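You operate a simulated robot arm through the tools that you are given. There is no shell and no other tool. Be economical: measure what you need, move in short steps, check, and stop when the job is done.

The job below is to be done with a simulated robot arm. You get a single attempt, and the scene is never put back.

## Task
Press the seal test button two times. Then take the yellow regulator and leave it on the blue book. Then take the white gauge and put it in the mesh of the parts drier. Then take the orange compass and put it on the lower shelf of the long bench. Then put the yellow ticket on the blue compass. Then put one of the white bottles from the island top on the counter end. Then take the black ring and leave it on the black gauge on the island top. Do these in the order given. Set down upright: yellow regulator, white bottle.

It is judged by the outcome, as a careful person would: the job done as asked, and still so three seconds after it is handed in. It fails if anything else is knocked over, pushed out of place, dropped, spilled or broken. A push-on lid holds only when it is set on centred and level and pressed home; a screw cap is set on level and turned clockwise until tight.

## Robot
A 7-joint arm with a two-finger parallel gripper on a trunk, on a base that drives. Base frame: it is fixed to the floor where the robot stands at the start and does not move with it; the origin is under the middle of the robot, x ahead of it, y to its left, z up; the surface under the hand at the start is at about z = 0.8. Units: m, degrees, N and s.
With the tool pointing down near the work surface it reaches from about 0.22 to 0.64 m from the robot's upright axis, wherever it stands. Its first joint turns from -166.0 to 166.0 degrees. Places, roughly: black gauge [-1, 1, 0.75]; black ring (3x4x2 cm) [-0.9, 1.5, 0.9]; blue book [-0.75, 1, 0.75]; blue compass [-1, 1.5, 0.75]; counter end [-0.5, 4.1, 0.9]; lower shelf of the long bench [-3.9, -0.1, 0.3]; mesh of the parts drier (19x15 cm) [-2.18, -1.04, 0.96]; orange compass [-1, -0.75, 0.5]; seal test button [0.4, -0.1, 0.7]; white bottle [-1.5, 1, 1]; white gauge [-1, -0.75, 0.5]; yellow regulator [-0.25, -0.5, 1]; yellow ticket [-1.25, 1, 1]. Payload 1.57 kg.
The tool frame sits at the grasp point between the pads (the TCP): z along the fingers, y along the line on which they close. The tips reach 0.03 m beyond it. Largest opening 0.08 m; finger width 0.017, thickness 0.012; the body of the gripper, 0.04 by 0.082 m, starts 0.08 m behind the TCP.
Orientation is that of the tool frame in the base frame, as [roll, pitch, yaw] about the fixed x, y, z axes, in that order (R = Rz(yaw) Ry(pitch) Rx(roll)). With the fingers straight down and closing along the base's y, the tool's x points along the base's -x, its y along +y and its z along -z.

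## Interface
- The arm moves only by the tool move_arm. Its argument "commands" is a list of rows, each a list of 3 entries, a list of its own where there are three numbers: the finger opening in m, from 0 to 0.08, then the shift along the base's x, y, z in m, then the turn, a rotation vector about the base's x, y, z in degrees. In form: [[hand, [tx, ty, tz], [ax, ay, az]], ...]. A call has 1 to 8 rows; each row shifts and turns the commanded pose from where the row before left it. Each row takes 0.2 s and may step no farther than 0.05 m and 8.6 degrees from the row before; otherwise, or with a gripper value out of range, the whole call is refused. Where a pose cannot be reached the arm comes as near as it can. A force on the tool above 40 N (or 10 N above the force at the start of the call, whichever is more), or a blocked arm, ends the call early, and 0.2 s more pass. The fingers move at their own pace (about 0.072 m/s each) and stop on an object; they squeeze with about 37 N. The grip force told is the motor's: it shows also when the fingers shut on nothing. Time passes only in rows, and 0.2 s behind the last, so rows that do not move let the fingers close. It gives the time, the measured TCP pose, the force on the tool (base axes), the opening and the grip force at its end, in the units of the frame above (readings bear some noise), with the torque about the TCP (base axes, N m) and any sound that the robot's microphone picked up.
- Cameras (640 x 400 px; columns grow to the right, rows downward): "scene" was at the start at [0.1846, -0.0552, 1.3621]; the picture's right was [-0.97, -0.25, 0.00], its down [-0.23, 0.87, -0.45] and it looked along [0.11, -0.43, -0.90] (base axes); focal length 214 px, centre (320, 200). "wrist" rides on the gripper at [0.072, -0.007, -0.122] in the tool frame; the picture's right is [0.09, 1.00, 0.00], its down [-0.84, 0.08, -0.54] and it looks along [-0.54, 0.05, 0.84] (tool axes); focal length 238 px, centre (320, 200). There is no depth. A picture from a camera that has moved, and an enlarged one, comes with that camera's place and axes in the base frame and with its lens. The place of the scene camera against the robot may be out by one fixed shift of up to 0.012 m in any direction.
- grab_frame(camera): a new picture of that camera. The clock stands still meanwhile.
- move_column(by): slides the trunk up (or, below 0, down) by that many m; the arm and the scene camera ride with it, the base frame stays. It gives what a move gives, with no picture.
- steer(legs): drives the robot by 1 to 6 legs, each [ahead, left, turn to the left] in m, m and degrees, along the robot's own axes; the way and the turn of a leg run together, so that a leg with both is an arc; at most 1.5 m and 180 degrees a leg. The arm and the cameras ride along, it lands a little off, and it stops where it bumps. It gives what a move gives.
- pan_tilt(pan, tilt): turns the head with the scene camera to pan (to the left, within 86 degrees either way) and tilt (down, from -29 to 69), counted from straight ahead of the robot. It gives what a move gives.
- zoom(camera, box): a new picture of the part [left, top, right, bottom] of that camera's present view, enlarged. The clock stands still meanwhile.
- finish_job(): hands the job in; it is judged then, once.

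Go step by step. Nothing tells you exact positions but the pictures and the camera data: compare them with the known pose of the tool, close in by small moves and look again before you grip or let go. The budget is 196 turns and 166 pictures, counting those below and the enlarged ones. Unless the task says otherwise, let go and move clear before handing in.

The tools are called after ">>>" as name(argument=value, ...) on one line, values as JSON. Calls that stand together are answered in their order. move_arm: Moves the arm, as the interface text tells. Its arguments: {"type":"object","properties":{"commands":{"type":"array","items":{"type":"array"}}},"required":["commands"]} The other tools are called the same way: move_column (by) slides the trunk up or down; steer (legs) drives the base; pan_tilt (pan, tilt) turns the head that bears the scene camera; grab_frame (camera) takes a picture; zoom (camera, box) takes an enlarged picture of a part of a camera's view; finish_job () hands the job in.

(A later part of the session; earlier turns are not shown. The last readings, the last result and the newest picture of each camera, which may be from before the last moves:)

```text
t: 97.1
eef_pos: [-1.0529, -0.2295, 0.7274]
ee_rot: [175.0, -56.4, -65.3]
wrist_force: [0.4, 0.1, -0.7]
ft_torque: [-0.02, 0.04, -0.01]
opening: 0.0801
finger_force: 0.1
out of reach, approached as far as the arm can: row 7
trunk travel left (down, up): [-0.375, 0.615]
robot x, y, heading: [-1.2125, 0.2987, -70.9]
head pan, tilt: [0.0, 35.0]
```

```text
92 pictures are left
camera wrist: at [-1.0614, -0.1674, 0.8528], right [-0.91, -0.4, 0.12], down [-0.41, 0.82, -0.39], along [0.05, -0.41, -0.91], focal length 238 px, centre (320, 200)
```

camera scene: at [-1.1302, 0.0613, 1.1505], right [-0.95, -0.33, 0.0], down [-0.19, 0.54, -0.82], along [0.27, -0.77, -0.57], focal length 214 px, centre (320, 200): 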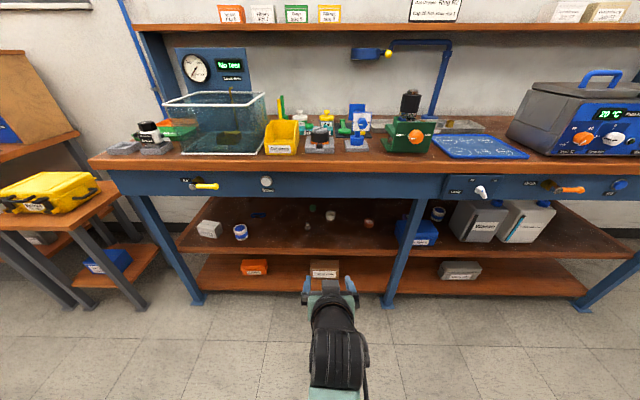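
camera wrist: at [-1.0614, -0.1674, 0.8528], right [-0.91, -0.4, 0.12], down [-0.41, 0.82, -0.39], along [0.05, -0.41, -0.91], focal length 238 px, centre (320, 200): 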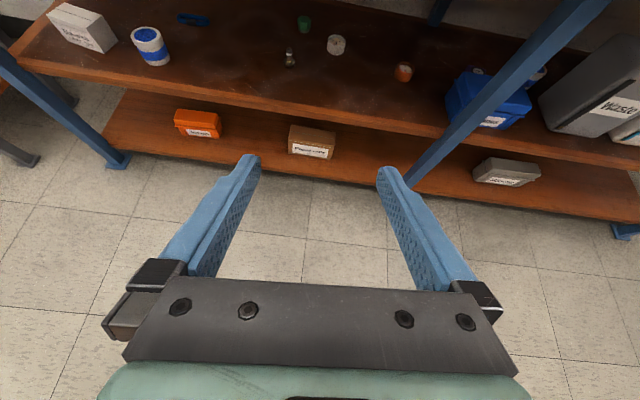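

The hand is now camera-up, near the wrist limit. I'll roll back a few degrees, lower the trunk and check the arm's shape before entering.

>>> move_arm(commands=[[0.08, [0, 0, 0], [-1.6, 4.7, 3.4]], [0.08, [0, 0, 0], [-6.6, -2.3, 0]]])

>>> move_column(by=-0.26)

>>> grab_frame(camera="scene")

>>> grab_frame(camera="wrist")

```text
t: 97.7
eef_pos: [-1.0534, -0.2301, 0.7277]
ee_rot: [161.8, -62.1, -51.0]
wrist_force: [-0.2, -0.1, -0.2]
ft_torque: [-0.03, 0.03, 0.0]
opening: 0.0801
finger_force: 0.1
trunk travel left (down, up): [-0.375, 0.615]
robot x, y, heading: [-1.2132, 0.299, -70.9]
head pan, tilt: [0.0, 35.0]
```

```text
t: 100.3
eef_pos: [-1.0532, -0.2306, 0.4674]
ee_rot: [161.8, -62.0, -51.0]
wrist_force: [0.6, -0.4, 0.8]
ft_torque: [0.02, 0.0, -0.05]
opening: 0.0801
finger_force: 0.1
trunk travel left (down, up): [-0.115, 0.875]
robot x, y, heading: [-1.2128, 0.2978, -71.0]
head pan, tilt: [0.0, 35.0]
```

```text
91 pictures are left
camera scene: at [-1.1301, 0.0613, 0.8905], right [-0.95, -0.33, 0.0], down [-0.19, 0.54, -0.82], along [0.27, -0.77, -0.57], focal length 214 px, centre (320, 200)
```

scene: 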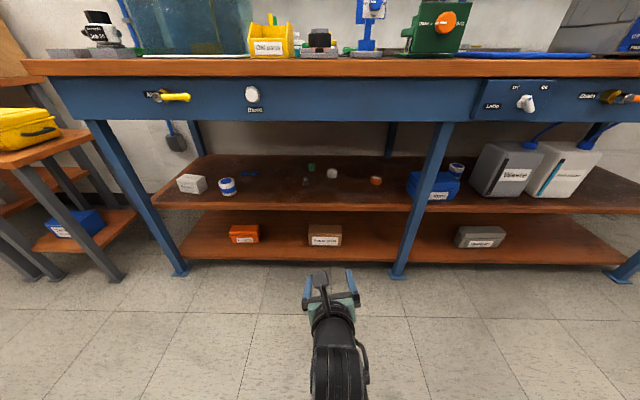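

```text
90 pictures are left
camera wrist: at [-1.0607, -0.1499, 0.5826], right [-0.88, -0.42, 0.23], down [-0.47, 0.73, -0.49], along [0.04, -0.53, -0.84], focal length 238 px, centre (320, 200)
```

wrist: 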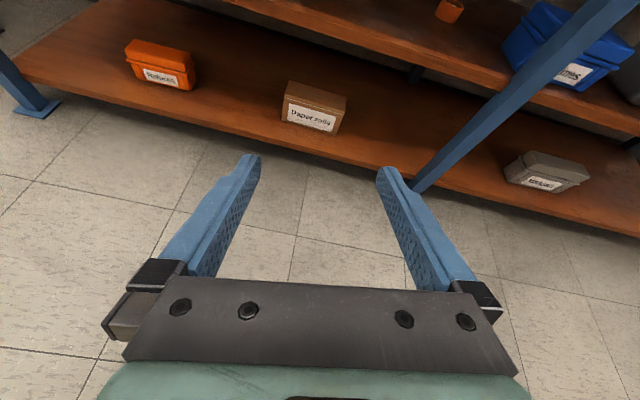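

I rolled the wrong way (right finger is higher). Undo that and go to the limit, then drive in under the apron.

>>> move_arm(commands=[[0.08, [0, 0, 0], [2.35, -6.8, -4.3]], [0.08, [0, 0, 0], [1.2, -3.5, -2.2]]])

>>> grab_frame(camera="wrist")

```text
t: 100.9
eef_pos: [-1.0534, -0.2261, 0.4583]
ee_rot: [173.8, -62.4, -64.8]
wrist_force: [-7.8, -1.4, 0.0]
ft_torque: [0.16, -0.37, 0.73]
opening: 0.0799
finger_force: 0.1
out of reach, approached as far as the arm can: row 1
trunk travel left (down, up): [-0.115, 0.875]
robot x, y, heading: [-1.212, 0.2995, -71.0]
head pan, tilt: [0.0, 35.0]
```

```text
89 pictures are left
camera wrist: at [-1.0665, -0.1503, 0.5775], right [-0.92, -0.38, 0.13], down [-0.39, 0.78, -0.49], along [0.08, -0.5, -0.86], focal length 238 px, centre (320, 200)
```

wrist: 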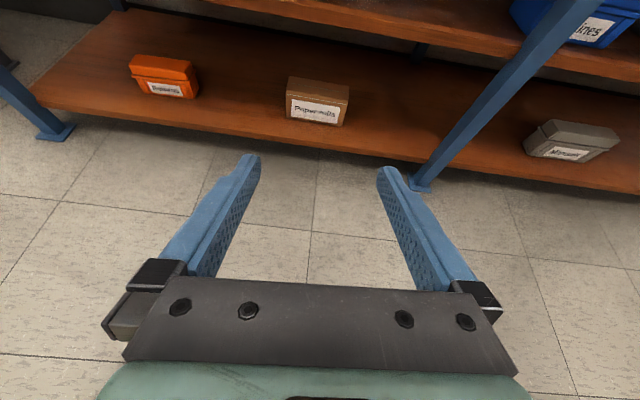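

>>> steer(legs=[[0, -0.03, 0], [0.25, 0, 0]])

>>> grab_frame(camera="wrist")

>>> grab_frame(camera="scene")

```text
t: 103.2
eef_pos: [-1.0012, -0.4719, 0.4592]
ee_rot: [174.2, -62.4, -65.2]
wrist_force: [0.0, 0.3, 0.3]
ft_torque: [-0.02, -0.02, -0.02]
opening: 0.08
finger_force: 0.1
trunk travel left (down, up): [-0.115, 0.875]
robot x, y, heading: [-1.1595, 0.0547, -70.9]
head pan, tilt: [0.0, 35.0]
```

```text
88 pictures are left
camera wrist: at [-1.0151, -0.3967, 0.5775], right [-0.92, -0.37, 0.13], down [-0.39, 0.78, -0.49], along [0.08, -0.5, -0.86], focal length 238 px, centre (320, 200)
```

wrist: 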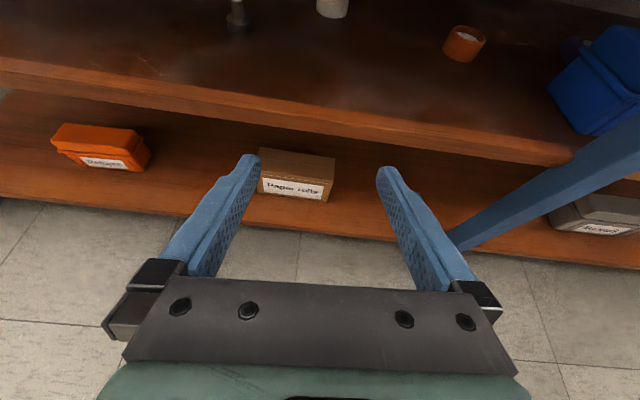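

```text
87 pictures are left
camera scene: at [-1.0767, -0.1845, 0.8905], right [-0.94, -0.33, 0.0], down [-0.19, 0.54, -0.82], along [0.27, -0.77, -0.57], focal length 214 px, centre (320, 200)
```

scene: 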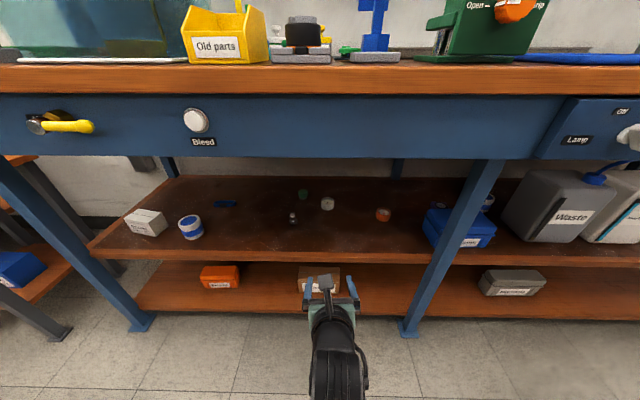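

>>> steer(legs=[[0.12, 0, 0]])

>>> move_arm(commands=[[0.08, [0.0155, -0.045, 0.005], [0, 0, 0]], [0.08, [0.0155, -0.045, 0], [0, 0, 0]], [0.08, [0.0155, -0.045, 0], [0, 0, 0]]])

>>> grab_frame(camera="wrist")

>>> grab_frame(camera="scene")

```text
t: 104.4
eef_pos: [-0.9621, -0.5853, 0.4588]
ee_rot: [174.1, -62.4, -65.2]
wrist_force: [0.5, -0.5, 0.7]
ft_torque: [0.04, -0.03, 0.02]
opening: 0.0797
finger_force: 0.0
trunk travel left (down, up): [-0.115, 0.875]
robot x, y, heading: [-1.1196, -0.0574, -70.7]
head pan, tilt: [0.0, 35.0]
```

```text
t: 105.2
eef_pos: [-0.9171, -0.722, 0.4654]
ee_rot: [174.2, -62.5, -65.3]
wrist_force: [-0.3, 0.1, -0.2]
ft_torque: [0.02, -0.02, -0.03]
opening: 0.08
finger_force: 0.1
out of reach, approached as far as the arm can: row 1
trunk travel left (down, up): [-0.115, 0.875]
robot x, y, heading: [-1.1171, -0.0602, -70.8]
head pan, tilt: [0.0, 35.0]
```

```text
86 pictures are left
camera wrist: at [-0.9299, -0.6464, 0.5842], right [-0.92, -0.37, 0.13], down [-0.39, 0.78, -0.49], along [0.08, -0.5, -0.86], focal length 238 px, centre (320, 200)
```

wrist: 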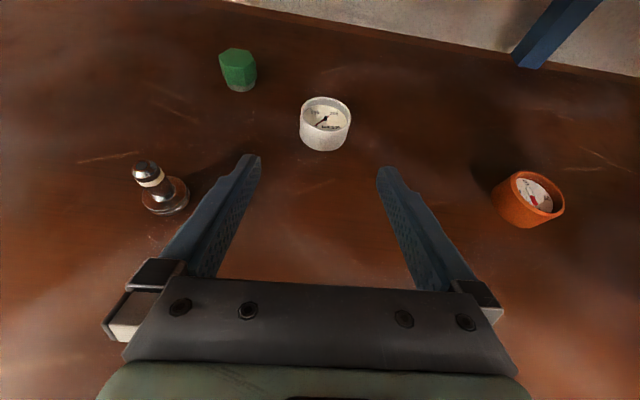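

```text
85 pictures are left
camera scene: at [-1.0373, -0.2983, 0.8905], right [-0.94, -0.33, 0.0], down [-0.19, 0.54, -0.82], along [0.27, -0.77, -0.57], focal length 214 px, centre (320, 200)
```

scene: 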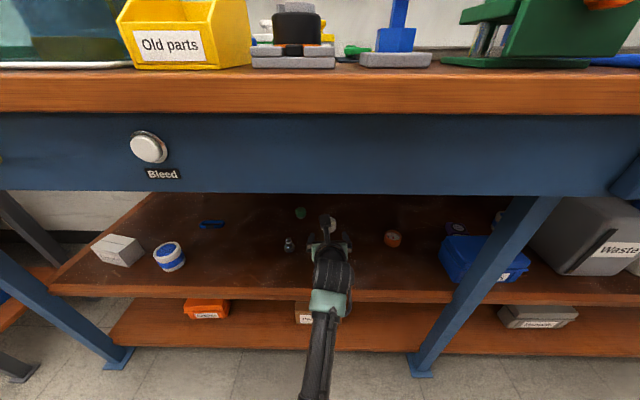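

Good, the hand is under the bench and the gauge lies almost straight ahead. Approaching along a straight line, half way first.

>>> move_arm(commands=[[0.08, [0.01, -0.033, -0.018], [0, 0, 0]], [0.08, [0.01, -0.033, -0.018], [0, 0, 0]], [0.08, [0, 0, 0], [0, 0, 0]]])

>>> grab_frame(camera="wrist")

```text
t: 106.0
eef_pos: [-0.8982, -0.7865, 0.4288]
ee_rot: [174.1, -62.5, -65.3]
wrist_force: [0.2, 0.1, 0.0]
ft_torque: [-0.04, 0.02, 0.0]
opening: 0.0801
finger_force: 0.0
trunk travel left (down, up): [-0.115, 0.875]
robot x, y, heading: [-1.1236, -0.0587, -70.8]
head pan, tilt: [0.0, 35.0]
```

```text
84 pictures are left
camera wrist: at [-0.912, -0.7112, 0.5483], right [-0.92, -0.37, 0.13], down [-0.38, 0.78, -0.49], along [0.08, -0.5, -0.86], focal length 238 px, centre (320, 200)
```

wrist: 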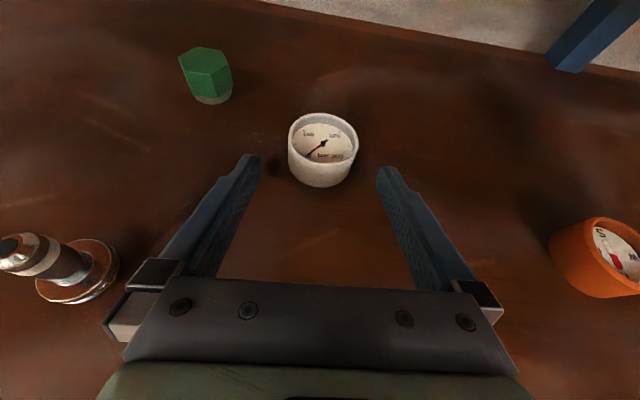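

>>> move_arm(commands=[[0.08, [0.008, -0.026, -0.006], [0, 0, 0]], [0.08, [0.007, -0.022, -0.004], [0, 0, 0]], [0.08, [0, 0, 0], [0, 0, 0]]])

>>> grab_frame(camera="wrist")

```text
t: 106.8
eef_pos: [-0.8811, -0.8346, 0.424]
ee_rot: [174.1, -62.9, -65.3]
wrist_force: [-2.0, 6.7, 9.5]
ft_torque: [0.07, -0.38, 0.28]
opening: 0.0793
finger_force: 0.0
trunk travel left (down, up): [-0.115, 0.875]
robot x, y, heading: [-1.1191, -0.0612, -70.9]
head pan, tilt: [0.0, 35.0]
```

```text
83 pictures are left
camera wrist: at [-0.8955, -0.7593, 0.5415], right [-0.92, -0.37, 0.13], down [-0.38, 0.78, -0.49], along [0.08, -0.5, -0.86], focal length 238 px, centre (320, 200)
```

wrist: 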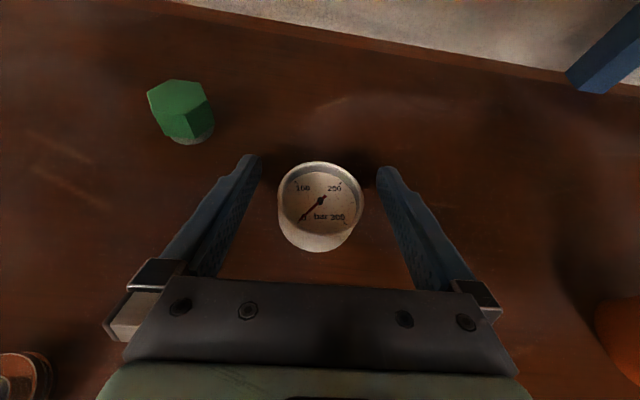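

A fingertip is touching the shelf; I'll rise a few millimetres and close on the gauge.

>>> move_arm(commands=[[0.08, [0, 0, 0.006], [0, 0, 0]], [0.05, [0, 0, 0], [0, 0, 0]], [0, [0, 0, 0], [0, 0, 0]], [0, [0, 0, 0], [0, 0, 0]], [0, [0, 0, 0], [0, 0, 0]]])

>>> grab_frame(camera="wrist")

```text
t: 108.0
eef_pos: [-0.8813, -0.833, 0.4238]
ee_rot: [174.2, -62.4, -65.2]
wrist_force: [-0.6, -0.1, 1.2]
ft_torque: [-0.03, 0.0, 0.0]
opening: 0.0493
finger_force: 36.8
trunk travel left (down, up): [-0.115, 0.875]
robot x, y, heading: [-1.1238, -0.0598, -71.0]
head pan, tilt: [0.0, 35.0]
```

```text
82 pictures are left
camera wrist: at [-0.8952, -0.7585, 0.5429], right [-0.92, -0.37, 0.13], down [-0.39, 0.78, -0.49], along [0.08, -0.5, -0.86], focal length 238 px, centre (320, 200)
```

wrist: 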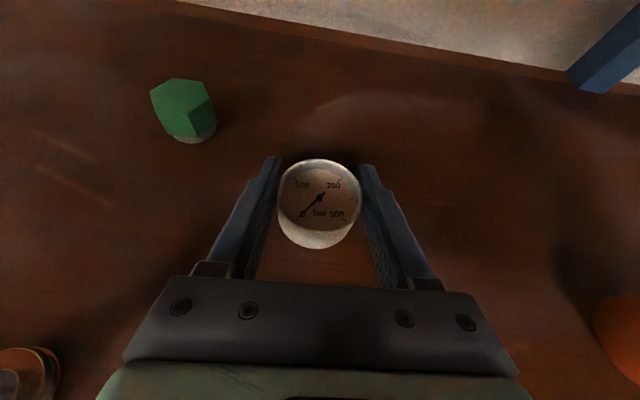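

Gauge gripped (4.9 cm). Lift slightly and withdraw from the shelf.

>>> move_arm(commands=[[0, [0, 0, 0.025], [0, 0, 0]], [0, [0, 0, 0.025], [0, 0, 0]], [0, [-0.0155, 0.045, 0], [0, 0, 0]], [0, [-0.0155, 0.045, 0], [0, 0, 0]], [0, [-0.0155, 0.045, 0], [0, 0, 0]], [0, [-0.0155, 0.045, 0], [0, 0, 0]]])

>>> steer(legs=[[-0.45, 0, 0]])

>>> move_column(by=0.4)

>>> steer(legs=[[0, -1.2, 0]])

>>> grab_frame(camera="scene")

>>> grab_frame(camera="wrist")

```text
t: 109.4
eef_pos: [-0.9414, -0.652, 0.4731]
ee_rot: [174.2, -62.4, -65.2]
wrist_force: [-0.4, 0.5, -1.8]
ft_torque: [-0.03, 0.0, 0.03]
opening: 0.0494
finger_force: 36.8
trunk travel left (down, up): [-0.115, 0.875]
robot x, y, heading: [-1.1214, -0.0606, -70.9]
head pan, tilt: [0.0, 35.0]
```

```text
t: 112.2
eef_pos: [-1.0917, -0.2228, 0.474]
ee_rot: [174.2, -62.5, -65.3]
wrist_force: [-0.1, 0.3, -1.7]
ft_torque: [0.0, 0.01, 0.01]
opening: 0.0493
finger_force: 36.7
trunk travel left (down, up): [-0.115, 0.875]
robot x, y, heading: [-1.2711, 0.3741, -71.2]
head pan, tilt: [0.0, 35.0]
```

```text
t: 116.0
eef_pos: [-1.0933, -0.2212, 0.8728]
ee_rot: [174.2, -62.5, -65.3]
wrist_force: [-0.4, -0.7, -0.5]
ft_torque: [0.0, 0.0, 0.02]
opening: 0.0487
finger_force: 36.9
trunk travel left (down, up): [-0.515, 0.475]
robot x, y, heading: [-1.2727, 0.3733, -71.2]
head pan, tilt: [0.0, 35.0]
```

```text
t: 122.2
eef_pos: [-2.2545, -0.6101, 0.8743]
ee_rot: [174.2, -62.4, -66.3]
wrist_force: [0.1, -0.3, -1.3]
ft_torque: [0.0, 0.0, 0.0]
opening: 0.0487
finger_force: 36.6
trunk travel left (down, up): [-0.515, 0.475]
robot x, y, heading: [-2.4228, -0.0134, -72.1]
head pan, tilt: [0.0, 35.0]
```

```text
81 pictures are left
camera scene: at [-2.3442, -0.2536, 1.2904], right [-0.95, -0.31, 0.0], down [-0.18, 0.55, -0.82], along [0.25, -0.78, -0.57], focal length 214 px, centre (320, 200)
```

scene: 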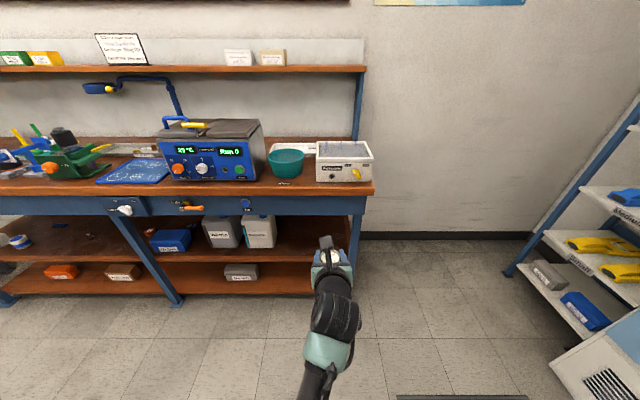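

```text
80 pictures are left
camera wrist: at [-2.2672, -0.5349, 0.9917], right [-0.93, -0.35, 0.13], down [-0.37, 0.79, -0.49], along [0.07, -0.5, -0.86], focal length 238 px, centre (320, 200)
```

wrist: 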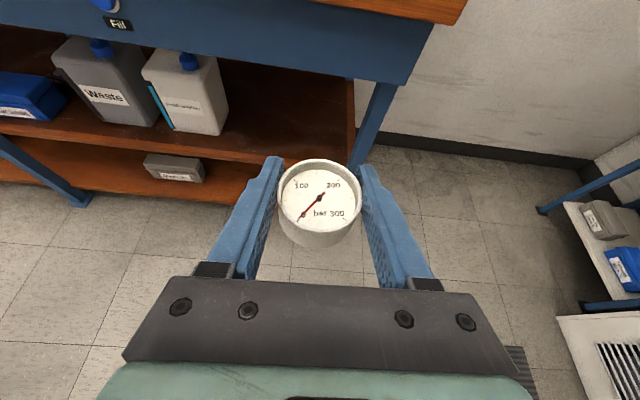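

>>> zoom(camera="scene", box=[255, 120, 395, 200])

>>> move_column(by=0.3)

>>> grab_frame(camera="wrist")

>>> zoom(camera="scene", box=[230, 150, 410, 260])

```text
4.57 times, centred on (325, 160) of scene
camera zoom: at [-2.3442, -0.2536, 1.2904], right [-0.95, -0.31, 0.0], down [-0.18, 0.55, -0.82], along [0.25, -0.78, -0.57], focal length 980 px, centre (297, 383)
```

zoom: 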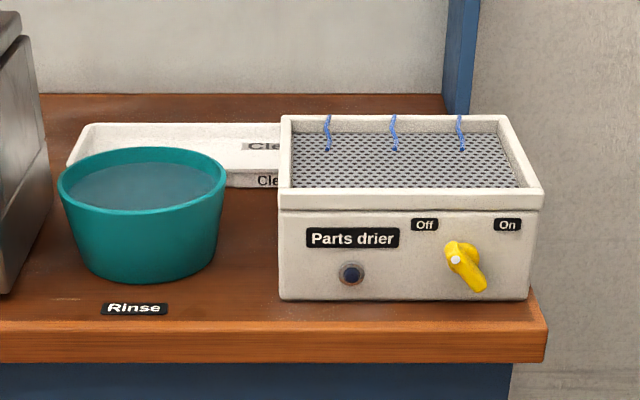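

```text
t: 125.2
eef_pos: [-2.2545, -0.6109, 1.172]
ee_rot: [174.0, -62.4, -66.3]
wrist_force: [0.7, -0.4, -1.0]
ft_torque: [-0.01, 0.03, 0.02]
opening: 0.0488
finger_force: 37.1
trunk travel left (down, up): [-0.815, 0.175]
robot x, y, heading: [-2.4252, -0.0143, -72.1]
head pan, tilt: [0.0, 35.0]
```

```text
78 pictures are left
camera wrist: at [-2.2671, -0.535, 1.2917], right [-0.93, -0.35, 0.13], down [-0.37, 0.79, -0.49], along [0.07, -0.5, -0.86], focal length 238 px, centre (320, 200)
```

wrist: 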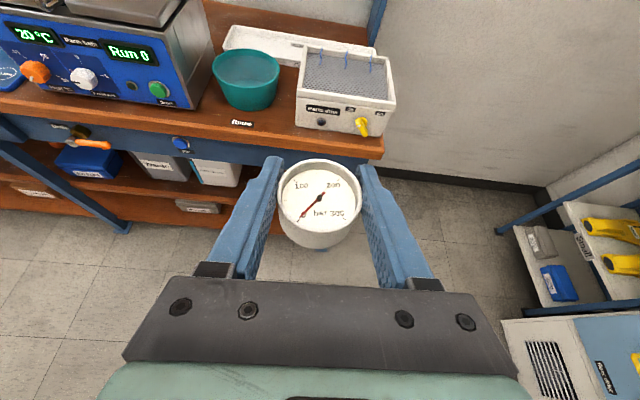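

```text
3.56 times, centred on (320, 205) of scene
camera zoom: at [-2.3441, -0.2536, 1.5904], right [-0.95, -0.31, 0.0], down [-0.18, 0.55, -0.82], along [0.25, -0.78, -0.57], focal length 763 px, centre (320, 182)
```

zoom: 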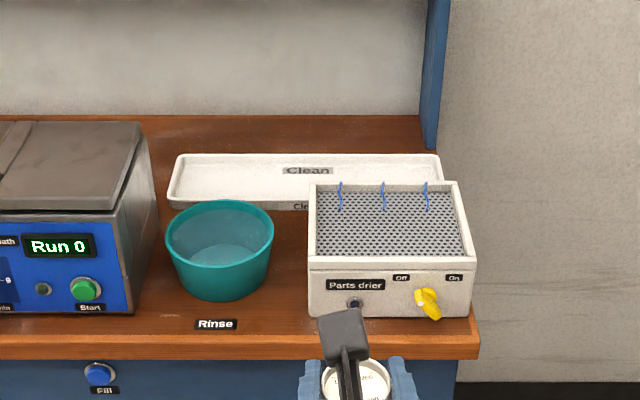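

The parts drier with its mesh tray is at the bench's right end, matching (-2.18, -1.04, 0.96). Drive ahead so the gauge comes over it.

>>> steer(legs=[[0.4, 0, 0]])

>>> grab_frame(camera="wrist")

```text
t: 127.7
eef_pos: [-2.1323, -0.9946, 1.1729]
ee_rot: [174.1, -62.5, -66.5]
wrist_force: [0.3, -0.3, -1.7]
ft_torque: [0.01, 0.04, -0.02]
opening: 0.0485
finger_force: 36.7
trunk travel left (down, up): [-0.815, 0.175]
robot x, y, heading: [-2.2979, -0.3939, -72.1]
head pan, tilt: [0.0, 35.0]
```

```text
76 pictures are left
camera wrist: at [-2.1436, -0.9196, 1.2918], right [-0.93, -0.35, 0.13], down [-0.37, 0.79, -0.49], along [0.07, -0.5, -0.86], focal length 238 px, centre (320, 200)
```

wrist: 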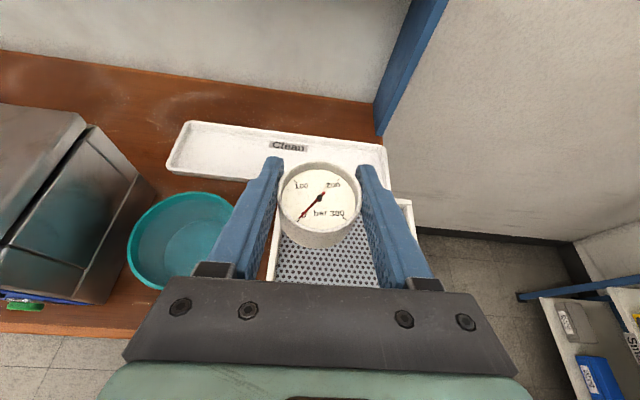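

>>> move_arm(commands=[[0, [-0.023, -0.024, 0], [0, 0, 0]], [0, [-0.022, -0.023, 0], [0, 0, 0]], [0, [0, 0, -0.05], [0, 0, 0]], [0, [0, 0, -0.05], [0, 0, 0]], [0, [0, 0, -0.035], [0, 0, 0]]])

>>> grab_frame(camera="wrist")

>>> zoom(camera="scene", box=[220, 180, 420, 330])

```text
t: 128.9
eef_pos: [-2.1781, -1.0428, 1.0378]
ee_rot: [174.1, -62.4, -66.6]
wrist_force: [0.0, 0.2, -1.8]
ft_torque: [-0.04, -0.02, 0.01]
opening: 0.0485
finger_force: 37.0
trunk travel left (down, up): [-0.815, 0.175]
robot x, y, heading: [-2.3, -0.3977, -72.3]
head pan, tilt: [0.0, 35.0]
```

```text
75 pictures are left
camera wrist: at [-2.1896, -0.9669, 1.156], right [-0.93, -0.35, 0.13], down [-0.37, 0.79, -0.49], along [0.07, -0.5, -0.86], focal length 238 px, centre (320, 200)
```

wrist: 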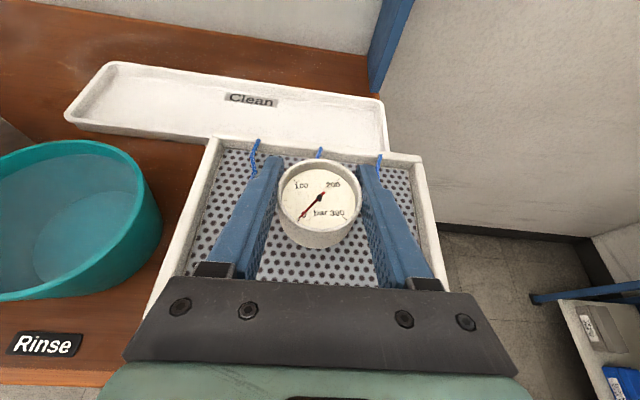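

```text
2.67 times, centred on (320, 255) of scene
camera zoom: at [-2.22, -0.6382, 1.5904], right [-0.95, -0.31, 0.0], down [-0.18, 0.55, -0.82], along [0.25, -0.78, -0.57], focal length 572 px, centre (320, 53)
```

zoom: 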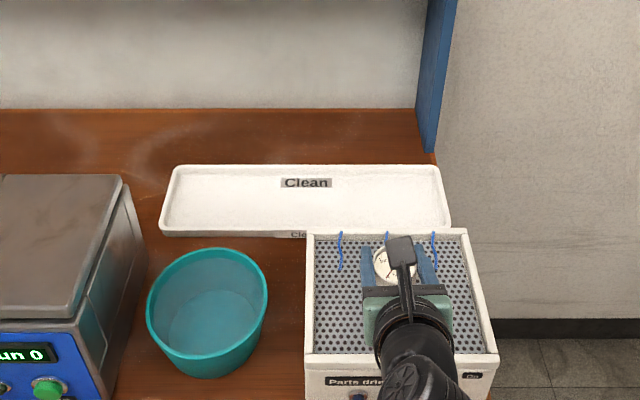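

>>> move_arm(commands=[[0, [0, 0, -0.04], [0, 0, 0]], [0, [0, 0, -0.006], [0, 0, 0]], [0, [0, 0, -0.004], [0, 0, 0]]])

>>> move_arm(commands=[[0, [0, 0, -0.004], [0, 0, 0]], [0, [0, 0, -0.003], [0, 0, 0]]])

>>> grab_frame(camera="wrist")

```text
t: 129.7
eef_pos: [-2.1763, -1.0416, 0.991]
ee_rot: [174.1, -62.8, -66.6]
wrist_force: [-1.5, 2.2, 9.0]
ft_torque: [0.17, -0.17, 0.03]
opening: 0.0489
finger_force: 36.8
trunk travel left (down, up): [-0.815, 0.175]
robot x, y, heading: [-2.2967, -0.3985, -72.0]
head pan, tilt: [0.0, 35.0]
```

```text
t: 130.3
eef_pos: [-2.178, -1.0428, 0.9907]
ee_rot: [173.8, -63.4, -66.4]
wrist_force: [-1.6, -0.3, 31.9]
ft_torque: [0.74, -0.27, -0.04]
opening: 0.049
finger_force: 36.8
trunk travel left (down, up): [-0.815, 0.175]
robot x, y, heading: [-2.2999, -0.3995, -71.9]
head pan, tilt: [0.0, 35.0]
```

```text
73 pictures are left
camera wrist: at [-2.1895, -0.9654, 1.1076], right [-0.93, -0.35, 0.13], down [-0.36, 0.78, -0.5], along [0.07, -0.51, -0.85], focal length 238 px, centre (320, 200)
```

wrist: 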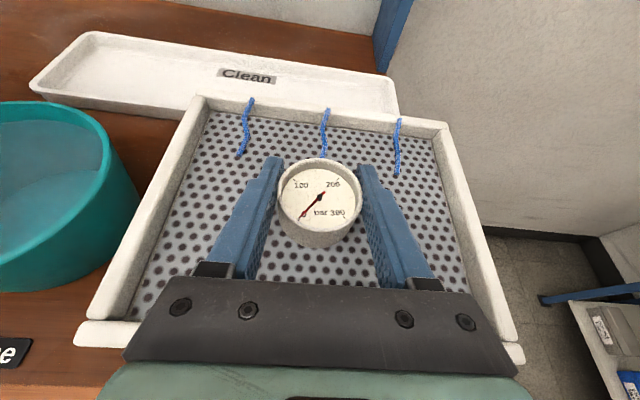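

Gauge is down on the mesh. Ease off, open, and rise.

>>> move_arm(commands=[[0, [0, 0, 0.008], [0, 0, 0]], [0, [0, 0, 0], [0, 0, 0]], [0.06, [0, 0, 0], [0, 0, 0]], [0.068, [0, 0, 0], [0, 0, 0]], [0.068, [0, 0, 0], [0, 0, 0]]])

>>> grab_frame(camera="wrist")

```text
t: 131.5
eef_pos: [-2.1803, -1.0417, 0.9896]
ee_rot: [173.8, -62.4, -66.6]
wrist_force: [-10.6, -2.6, 10.6]
ft_torque: [-0.18, -0.14, -0.23]
opening: 0.0579
finger_force: 0.0
trunk travel left (down, up): [-0.815, 0.175]
robot x, y, heading: [-2.3005, -0.3962, -72.2]
head pan, tilt: [0.0, 35.0]
```

```text
72 pictures are left
camera wrist: at [-2.1918, -0.9657, 1.1085], right [-0.93, -0.35, 0.13], down [-0.36, 0.79, -0.49], along [0.07, -0.5, -0.86], focal length 238 px, centre (320, 200)
```

wrist: 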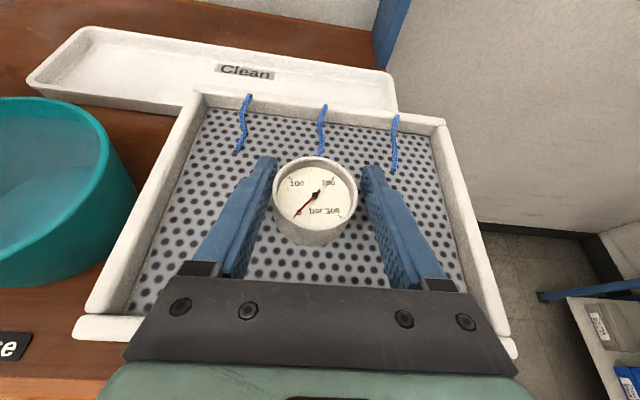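

>>> move_arm(commands=[[0.068, [0, 0, 0.006], [0, 0, 0]], [0.072, [0, 0, 0.006], [0, 0, 0]], [0.075, [0, 0, 0], [0, 0, 0]]])

>>> grab_frame(camera="wrist")

```text
t: 132.3
eef_pos: [-2.1767, -1.041, 0.999]
ee_rot: [174.2, -62.3, -66.3]
wrist_force: [-0.6, -0.3, 0.9]
ft_torque: [0.0, -0.01, 0.01]
opening: 0.0749
finger_force: 0.0
trunk travel left (down, up): [-0.815, 0.175]
robot x, y, heading: [-2.298, -0.3994, -72.1]
head pan, tilt: [0.0, 35.0]
```

```text
71 pictures are left
camera wrist: at [-2.1878, -0.9666, 1.1192], right [-0.93, -0.35, 0.13], down [-0.37, 0.79, -0.49], along [0.07, -0.5, -0.86], focal length 238 px, centre (320, 200)
```

wrist: 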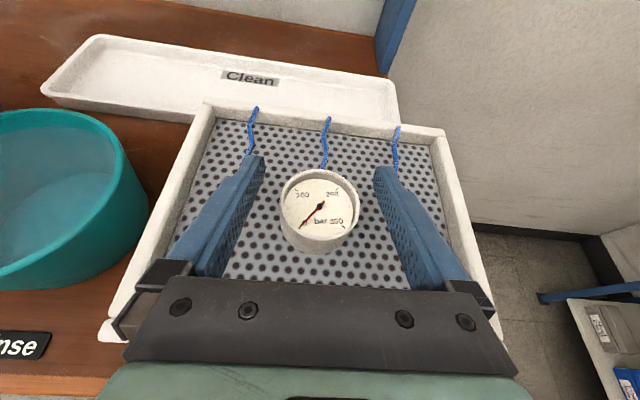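

Gauge lies flat on the mesh. Rise, back off, go left to the compass, and lower the trunk.

>>> move_arm(commands=[[0.08, [0, 0, 0.04], [0, 0, 0]], [0.08, [0, 0, 0.05], [0, 0, 0]], [0.08, [-0.015, 0.045, 0], [0, 0, 0]]])

>>> steer(legs=[[-0.4, 0, 1], [0, 1.05, 0]])

>>> move_column(by=-0.4)

>>> move_column(by=-0.22)

>>> grab_frame(camera="wrist")

>>> grab_frame(camera="scene")

```text
t: 133.1
eef_pos: [-2.1943, -0.997, 1.0949]
ee_rot: [174.3, -62.5, -66.5]
wrist_force: [-0.1, 0.6, 0.3]
ft_torque: [0.0, -0.02, -0.02]
opening: 0.08
finger_force: 0.1
trunk travel left (down, up): [-0.815, 0.175]
robot x, y, heading: [-2.299, -0.3958, -72.2]
head pan, tilt: [0.0, 35.0]
```

```text
t: 140.6
eef_pos: [-1.2981, -0.2763, 1.0945]
ee_rot: [174.1, -62.5, -65.6]
wrist_force: [0.0, 0.5, -0.1]
ft_torque: [0.0, 0.02, 0.01]
opening: 0.0803
finger_force: 0.1
trunk travel left (down, up): [-0.815, 0.175]
robot x, y, heading: [-1.4134, 0.3244, -70.9]
head pan, tilt: [0.0, 35.0]
```

```text
t: 144.5
eef_pos: [-1.2983, -0.275, 0.6934]
ee_rot: [174.0, -62.5, -65.5]
wrist_force: [-0.3, 0.4, 0.9]
ft_torque: [-0.01, -0.01, 0.03]
opening: 0.0799
finger_force: 0.0
trunk travel left (down, up): [-0.415, 0.575]
robot x, y, heading: [-1.412, 0.326, -71.3]
head pan, tilt: [0.0, 35.0]
```

```text
t: 146.8
eef_pos: [-1.299, -0.2752, 0.4735]
ee_rot: [174.0, -62.4, -65.5]
wrist_force: [-1.5, 0.0, -0.5]
ft_torque: [0.02, 0.0, 0.0]
opening: 0.08
finger_force: 0.1
trunk travel left (down, up): [-0.195, 0.795]
robot x, y, heading: [-1.4132, 0.3243, -71.2]
head pan, tilt: [0.0, 35.0]
```

```text
70 pictures are left
camera wrist: at [-1.3116, -0.201, 0.5921], right [-0.92, -0.37, 0.13], down [-0.38, 0.79, -0.49], along [0.08, -0.5, -0.86], focal length 238 px, centre (320, 200)
```

wrist: 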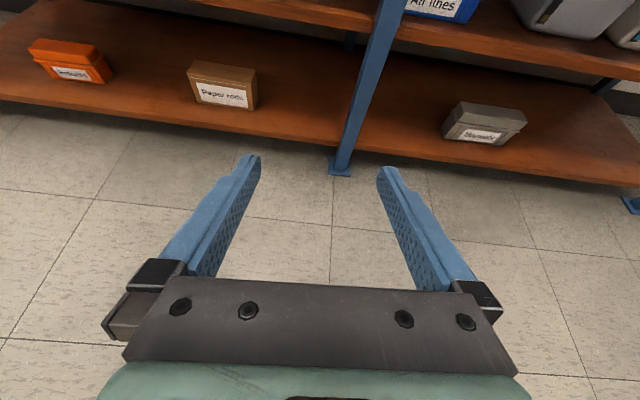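

```text
69 pictures are left
camera scene: at [-1.3314, 0.0849, 0.9705], right [-0.95, -0.32, 0.0], down [-0.18, 0.54, -0.82], along [0.26, -0.78, -0.57], focal length 214 px, centre (320, 200)
```

scene: 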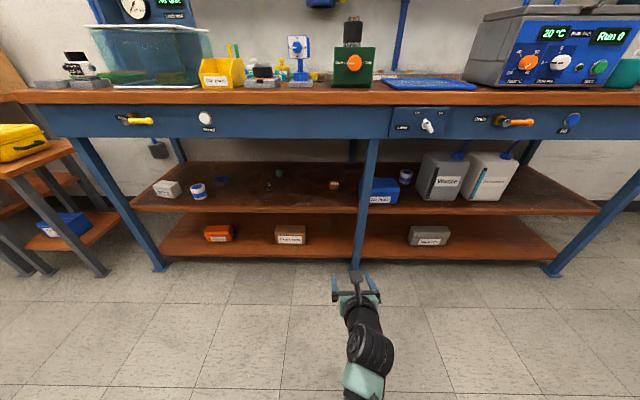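

The compass is straight ahead of the hand (u matched), the leg passes about 9 cm to the right. Driving in.

>>> steer(legs=[[0.42, 0, 0]])

>>> grab_frame(camera="wrist")

```text
t: 149.4
eef_pos: [-1.1659, -0.6718, 0.4734]
ee_rot: [174.1, -62.3, -65.7]
wrist_force: [0.4, -0.4, -0.1]
ft_torque: [-0.02, 0.01, 0.04]
opening: 0.0798
finger_force: 0.0
trunk travel left (down, up): [-0.195, 0.795]
robot x, y, heading: [-1.2729, -0.0715, -71.4]
head pan, tilt: [0.0, 35.0]
```

```text
68 pictures are left
camera wrist: at [-1.1783, -0.5968, 0.5922], right [-0.92, -0.36, 0.13], down [-0.38, 0.79, -0.49], along [0.08, -0.5, -0.86], focal length 238 px, centre (320, 200)
```

wrist: 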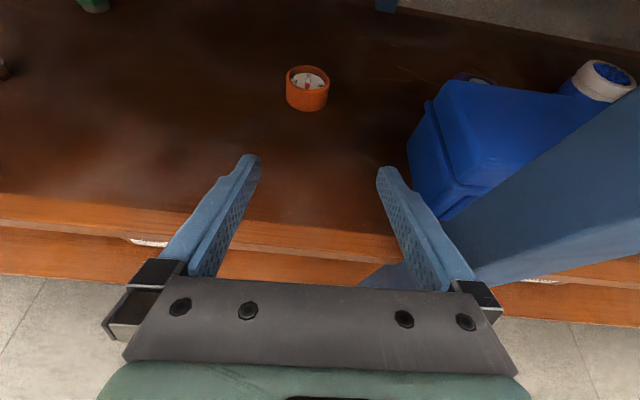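

>>> move_arm(commands=[[0.08, [0.014, 0.003, 0], [0, 0, 0]], [0.08, [0.016, -0.044, -0.012], [0, 0, 0]], [0.08, [0.016, -0.044, -0.014], [0, 0, 0]], [0.08, [0, 0, 0], [0, 0, 0]]])

>>> grab_frame(camera="wrist")

```text
t: 150.4
eef_pos: [-1.1199, -0.7561, 0.4479]
ee_rot: [174.1, -62.5, -65.5]
wrist_force: [0.0, 0.6, 0.0]
ft_torque: [-0.04, -0.01, -0.01]
opening: 0.0801
finger_force: 0.0
trunk travel left (down, up): [-0.195, 0.795]
robot x, y, heading: [-1.2778, -0.0724, -71.2]
head pan, tilt: [0.0, 35.0]
```

```text
67 pictures are left
camera wrist: at [-1.1331, -0.6805, 0.567], right [-0.92, -0.36, 0.13], down [-0.38, 0.79, -0.49], along [0.08, -0.5, -0.86], focal length 238 px, centre (320, 200)
```

wrist: 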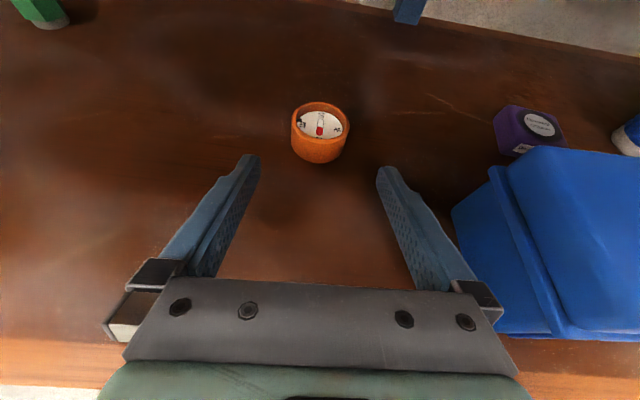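

>>> move_arm(commands=[[0.072, [0.011, -0.031, -0.009], [0, 0, 0]], [0.072, [0.0105, -0.03, -0.009], [0, 0, 0]], [0.072, [0, 0, 0], [0, 0, 0]]])

>>> grab_frame(camera="wrist")

```text
t: 151.2
eef_pos: [-1.1004, -0.8184, 0.4308]
ee_rot: [174.1, -62.5, -65.6]
wrist_force: [0.4, 0.0, -0.3]
ft_torque: [-0.01, 0.03, 0.01]
opening: 0.072
finger_force: 0.1
trunk travel left (down, up): [-0.195, 0.795]
robot x, y, heading: [-1.2793, -0.0702, -71.3]
head pan, tilt: [0.0, 35.0]
```

```text
66 pictures are left
camera wrist: at [-1.1122, -0.7421, 0.5491], right [-0.92, -0.36, 0.13], down [-0.38, 0.79, -0.49], along [0.08, -0.5, -0.86], focal length 238 px, centre (320, 200)
```

wrist: 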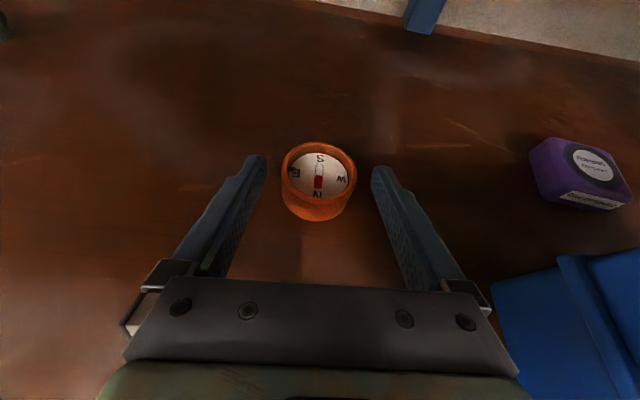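

>>> move_arm(commands=[[0.072, [0.0045, -0.0125, -0.004], [0, 0, 0]], [0.05, [0, 0, 0], [0, 0, 0]], [0, [0, 0, 0], [0, 0, 0]], [0, [0, 0, 0], [0, 0, 0]], [0, [0, 0, 0], [0, 0, 0]]])

>>> move_arm(commands=[[0, [0, 0, 0.025], [0, 0, 0]], [0, [0, 0, 0.025], [0, 0, 0]], [0, [-0.0155, 0.045, 0], [0, 0, 0]], [0, [-0.0155, 0.045, 0], [0, 0, 0]], [0, [-0.0155, 0.045, 0], [0, 0, 0]]])

>>> grab_frame(camera="wrist")

```text
t: 152.4
eef_pos: [-1.0947, -0.8298, 0.4264]
ee_rot: [174.2, -62.4, -65.8]
wrist_force: [1.1, -0.1, 0.5]
ft_torque: [0.0, -0.01, -0.03]
opening: 0.0486
finger_force: 36.6
trunk travel left (down, up): [-0.195, 0.795]
robot x, y, heading: [-1.2794, -0.0702, -71.7]
head pan, tilt: [0.0, 35.0]
```

```text
t: 153.6
eef_pos: [-1.1419, -0.6936, 0.4756]
ee_rot: [174.2, -62.4, -65.6]
wrist_force: [-1.5, 0.6, -1.4]
ft_torque: [-0.04, -0.01, 0.0]
opening: 0.0489
finger_force: 37.2
trunk travel left (down, up): [-0.195, 0.795]
robot x, y, heading: [-1.2802, -0.0708, -71.2]
head pan, tilt: [0.0, 35.0]
```

```text
65 pictures are left
camera wrist: at [-1.1545, -0.619, 0.5947], right [-0.92, -0.37, 0.13], down [-0.38, 0.79, -0.49], along [0.08, -0.5, -0.86], focal length 238 px, centre (320, 200)
```

wrist: 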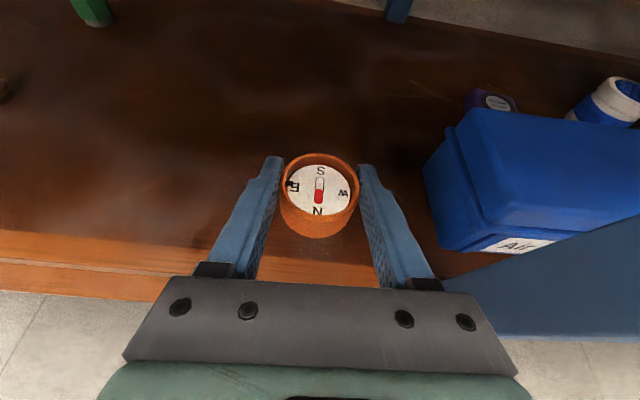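

Compass held. Back out, raise, and go look for the long bench near (-3.9, -0.1).

>>> steer(legs=[[-0.5, 0, 0]])

>>> move_column(by=0.4)

>>> pan_tilt(pan=-80, tilt=25)

>>> grab_frame(camera="scene")

```text
t: 156.5
eef_pos: [-1.2964, -0.2344, 0.4772]
ee_rot: [174.1, -62.4, -65.5]
wrist_force: [-0.1, 0.0, -1.0]
ft_torque: [0.01, -0.02, -0.01]
opening: 0.0485
finger_force: 37.1
trunk travel left (down, up): [-0.195, 0.795]
robot x, y, heading: [-1.4377, 0.3856, -70.9]
head pan, tilt: [0.0, 35.0]
```

```text
t: 160.3
eef_pos: [-1.2963, -0.235, 0.8756]
ee_rot: [174.1, -62.4, -65.5]
wrist_force: [-0.2, -0.4, -0.8]
ft_torque: [0.03, -0.02, -0.03]
opening: 0.0483
finger_force: 37.3
trunk travel left (down, up): [-0.595, 0.395]
robot x, y, heading: [-1.4344, 0.3897, -71.1]
head pan, tilt: [0.0, 35.0]
```

```text
t: 161.8
eef_pos: [-1.2964, -0.2355, 0.8764]
ee_rot: [174.1, -62.4, -65.5]
wrist_force: [-0.5, -0.4, -1.4]
ft_torque: [0.01, 0.0, 0.01]
opening: 0.0484
finger_force: 37.2
trunk travel left (down, up): [-0.595, 0.395]
robot x, y, heading: [-1.4354, 0.3889, -71.1]
head pan, tilt: [-80.0, 25.0]
```

```text
64 pictures are left
camera scene: at [-1.4621, 0.1873, 1.3862], right [-0.48, 0.88, 0.0], down [0.37, 0.2, -0.91], along [-0.79, -0.44, -0.42], focal length 214 px, centre (320, 200)
```

scene: 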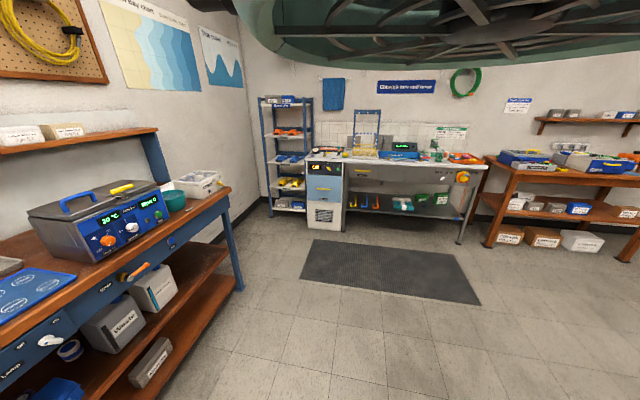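

The steel bench on the far wall matches (-3.9, -0.1); its lower shelf is at about z 0.3. Zooming in.

>>> zoom(camera="scene", box=[250, 70, 500, 250])

>>> steer(legs=[[0, 0, -90], [0.6, 0, 0]])

>>> pan_tilt(pan=0, tilt=35)

>>> grab_frame(camera="scene")

```text
2.22 times, centred on (375, 160) of scene
camera zoom: at [-1.4621, 0.1873, 1.3862], right [-0.48, 0.88, 0.0], down [0.37, 0.2, -0.91], along [-0.79, -0.44, -0.42], focal length 477 px, centre (198, 289)
```

zoom: 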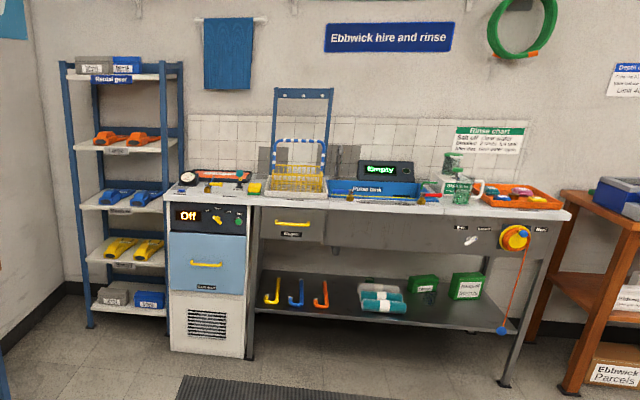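

```text
t: 169.2
eef_pos: [-2.6498, 0.0927, 0.8763]
ee_rot: [174.1, -62.4, -157.6]
wrist_force: [0.8, -1.4, -1.6]
ft_torque: [-0.03, 0.02, 0.02]
opening: 0.0482
finger_force: 37.1
trunk travel left (down, up): [-0.595, 0.395]
robot x, y, heading: [-2.022, 0.2145, -163.2]
head pan, tilt: [-80.0, 25.0]
```

```text
t: 170.7
eef_pos: [-2.6491, 0.0934, 0.8774]
ee_rot: [174.1, -62.5, -157.6]
wrist_force: [-1.0, 0.1, -0.8]
ft_torque: [0.0, 0.01, 0.01]
opening: 0.0483
finger_force: 37.3
trunk travel left (down, up): [-0.595, 0.395]
robot x, y, heading: [-2.0212, 0.2084, -162.9]
head pan, tilt: [0.0, 35.0]
```

```text
62 pictures are left
camera scene: at [-2.2699, 0.1409, 1.3704], right [-0.29, 0.96, 0.0], down [0.55, 0.17, -0.82], along [-0.78, -0.24, -0.57], focal length 214 px, centre (320, 200)
```

scene: 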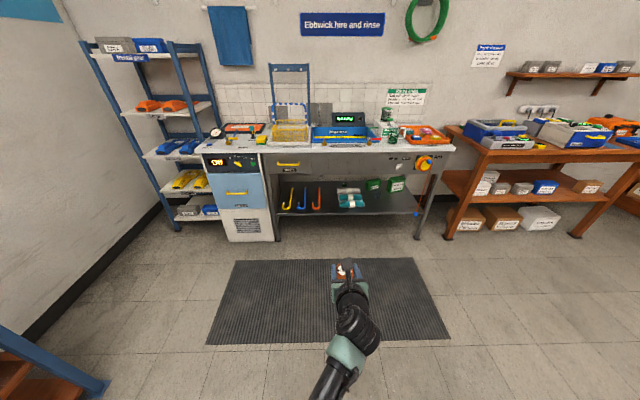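

Free space on the shelf is at its front right, before the green boxes. I'll align laterally, lower and drive nearer.

>>> steer(legs=[[0, -0.5, 2], [0.45, 0, 0]])

>>> move_column(by=-0.4)

>>> move_column(by=-0.09)

>>> grab_frame(camera="scene")

>>> grab_frame(camera="wrist")

```text
t: 176.0
eef_pos: [-3.2272, 0.4018, 0.8755]
ee_rot: [174.1, -62.3, -155.5]
wrist_force: [-1.1, 0.2, -1.2]
ft_torque: [0.02, -0.03, 0.01]
opening: 0.0481
finger_force: 36.6
trunk travel left (down, up): [-0.595, 0.395]
robot x, y, heading: [-2.606, 0.5409, -161.3]
head pan, tilt: [0.0, 35.0]
```

```text
t: 179.8
eef_pos: [-3.2275, 0.4028, 0.4762]
ee_rot: [174.1, -62.4, -155.4]
wrist_force: [0.7, 0.8, -0.2]
ft_torque: [0.01, -0.01, -0.03]
opening: 0.0484
finger_force: 37.4
trunk travel left (down, up): [-0.195, 0.795]
robot x, y, heading: [-2.6006, 0.5432, -161.1]
head pan, tilt: [0.0, 35.0]
```

```text
t: 181.1
eef_pos: [-3.2272, 0.4005, 0.3868]
ee_rot: [174.0, -62.4, -155.5]
wrist_force: [0.5, -0.2, -0.5]
ft_torque: [0.01, -0.04, 0.01]
opening: 0.0483
finger_force: 37.2
trunk travel left (down, up): [-0.105, 0.885]
robot x, y, heading: [-2.6044, 0.5396, -161.1]
head pan, tilt: [0.0, 35.0]
```

```text
61 pictures are left
camera scene: at [-2.8498, 0.4627, 0.8805], right [-0.32, 0.95, 0.0], down [0.54, 0.19, -0.82], along [-0.78, -0.26, -0.57], focal length 214 px, centre (320, 200)
```

scene: 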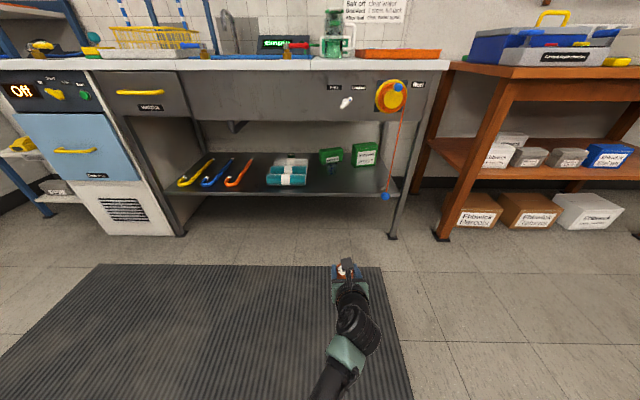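

```text
60 pictures are left
camera wrist: at [-3.1517, 0.415, 0.5048], right [-0.37, 0.92, 0.13], down [0.78, 0.38, -0.49], along [-0.5, -0.08, -0.86], focal length 238 px, centre (320, 200)
```

wrist: 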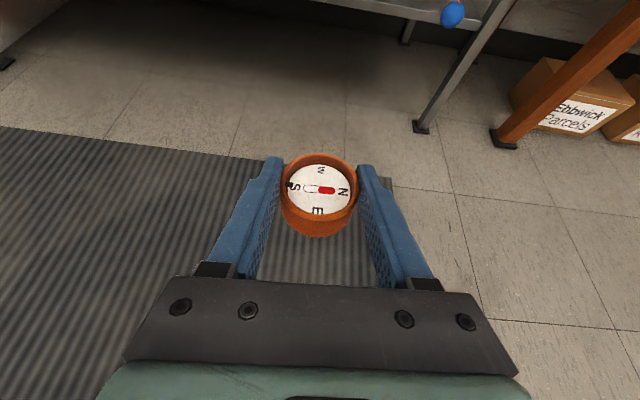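

>>> steer(legs=[[0, -0.02, 0], [0.48, 0, 0]])

>>> grab_frame(camera="wrist")

>>> grab_frame(camera="scene")

```text
t: 184.4
eef_pos: [-3.7014, 0.2641, 0.386]
ee_rot: [174.1, -62.4, -155.7]
wrist_force: [-0.5, -0.4, 0.1]
ft_torque: [-0.01, 0.03, 0.02]
opening: 0.0483
finger_force: 37.0
trunk travel left (down, up): [-0.105, 0.885]
robot x, y, heading: [-3.0755, 0.4038, -161.2]
head pan, tilt: [0.0, 35.0]
```

```text
59 pictures are left
camera wrist: at [-3.6257, 0.2766, 0.5048], right [-0.36, 0.92, 0.13], down [0.79, 0.38, -0.49], along [-0.5, -0.08, -0.86], focal length 238 px, centre (320, 200)
```

wrist: 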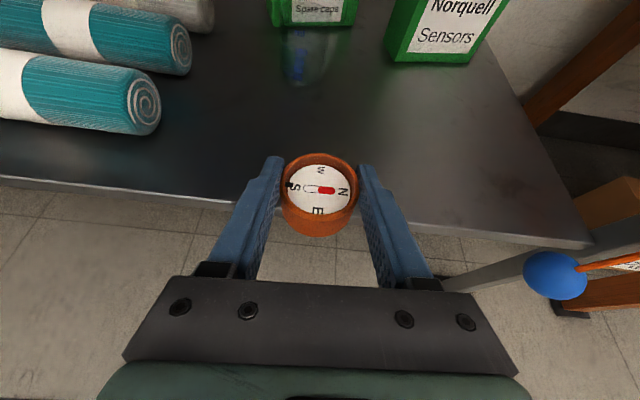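

```text
58 pictures are left
camera scene: at [-3.3237, 0.3234, 0.8804], right [-0.32, 0.95, 0.0], down [0.54, 0.18, -0.82], along [-0.78, -0.26, -0.57], focal length 214 px, centre (320, 200)
```

scene: 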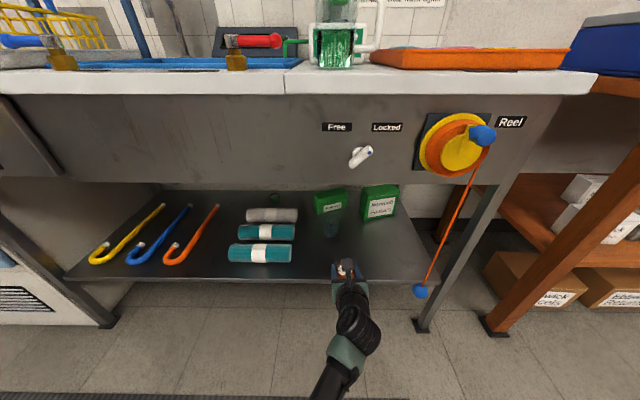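

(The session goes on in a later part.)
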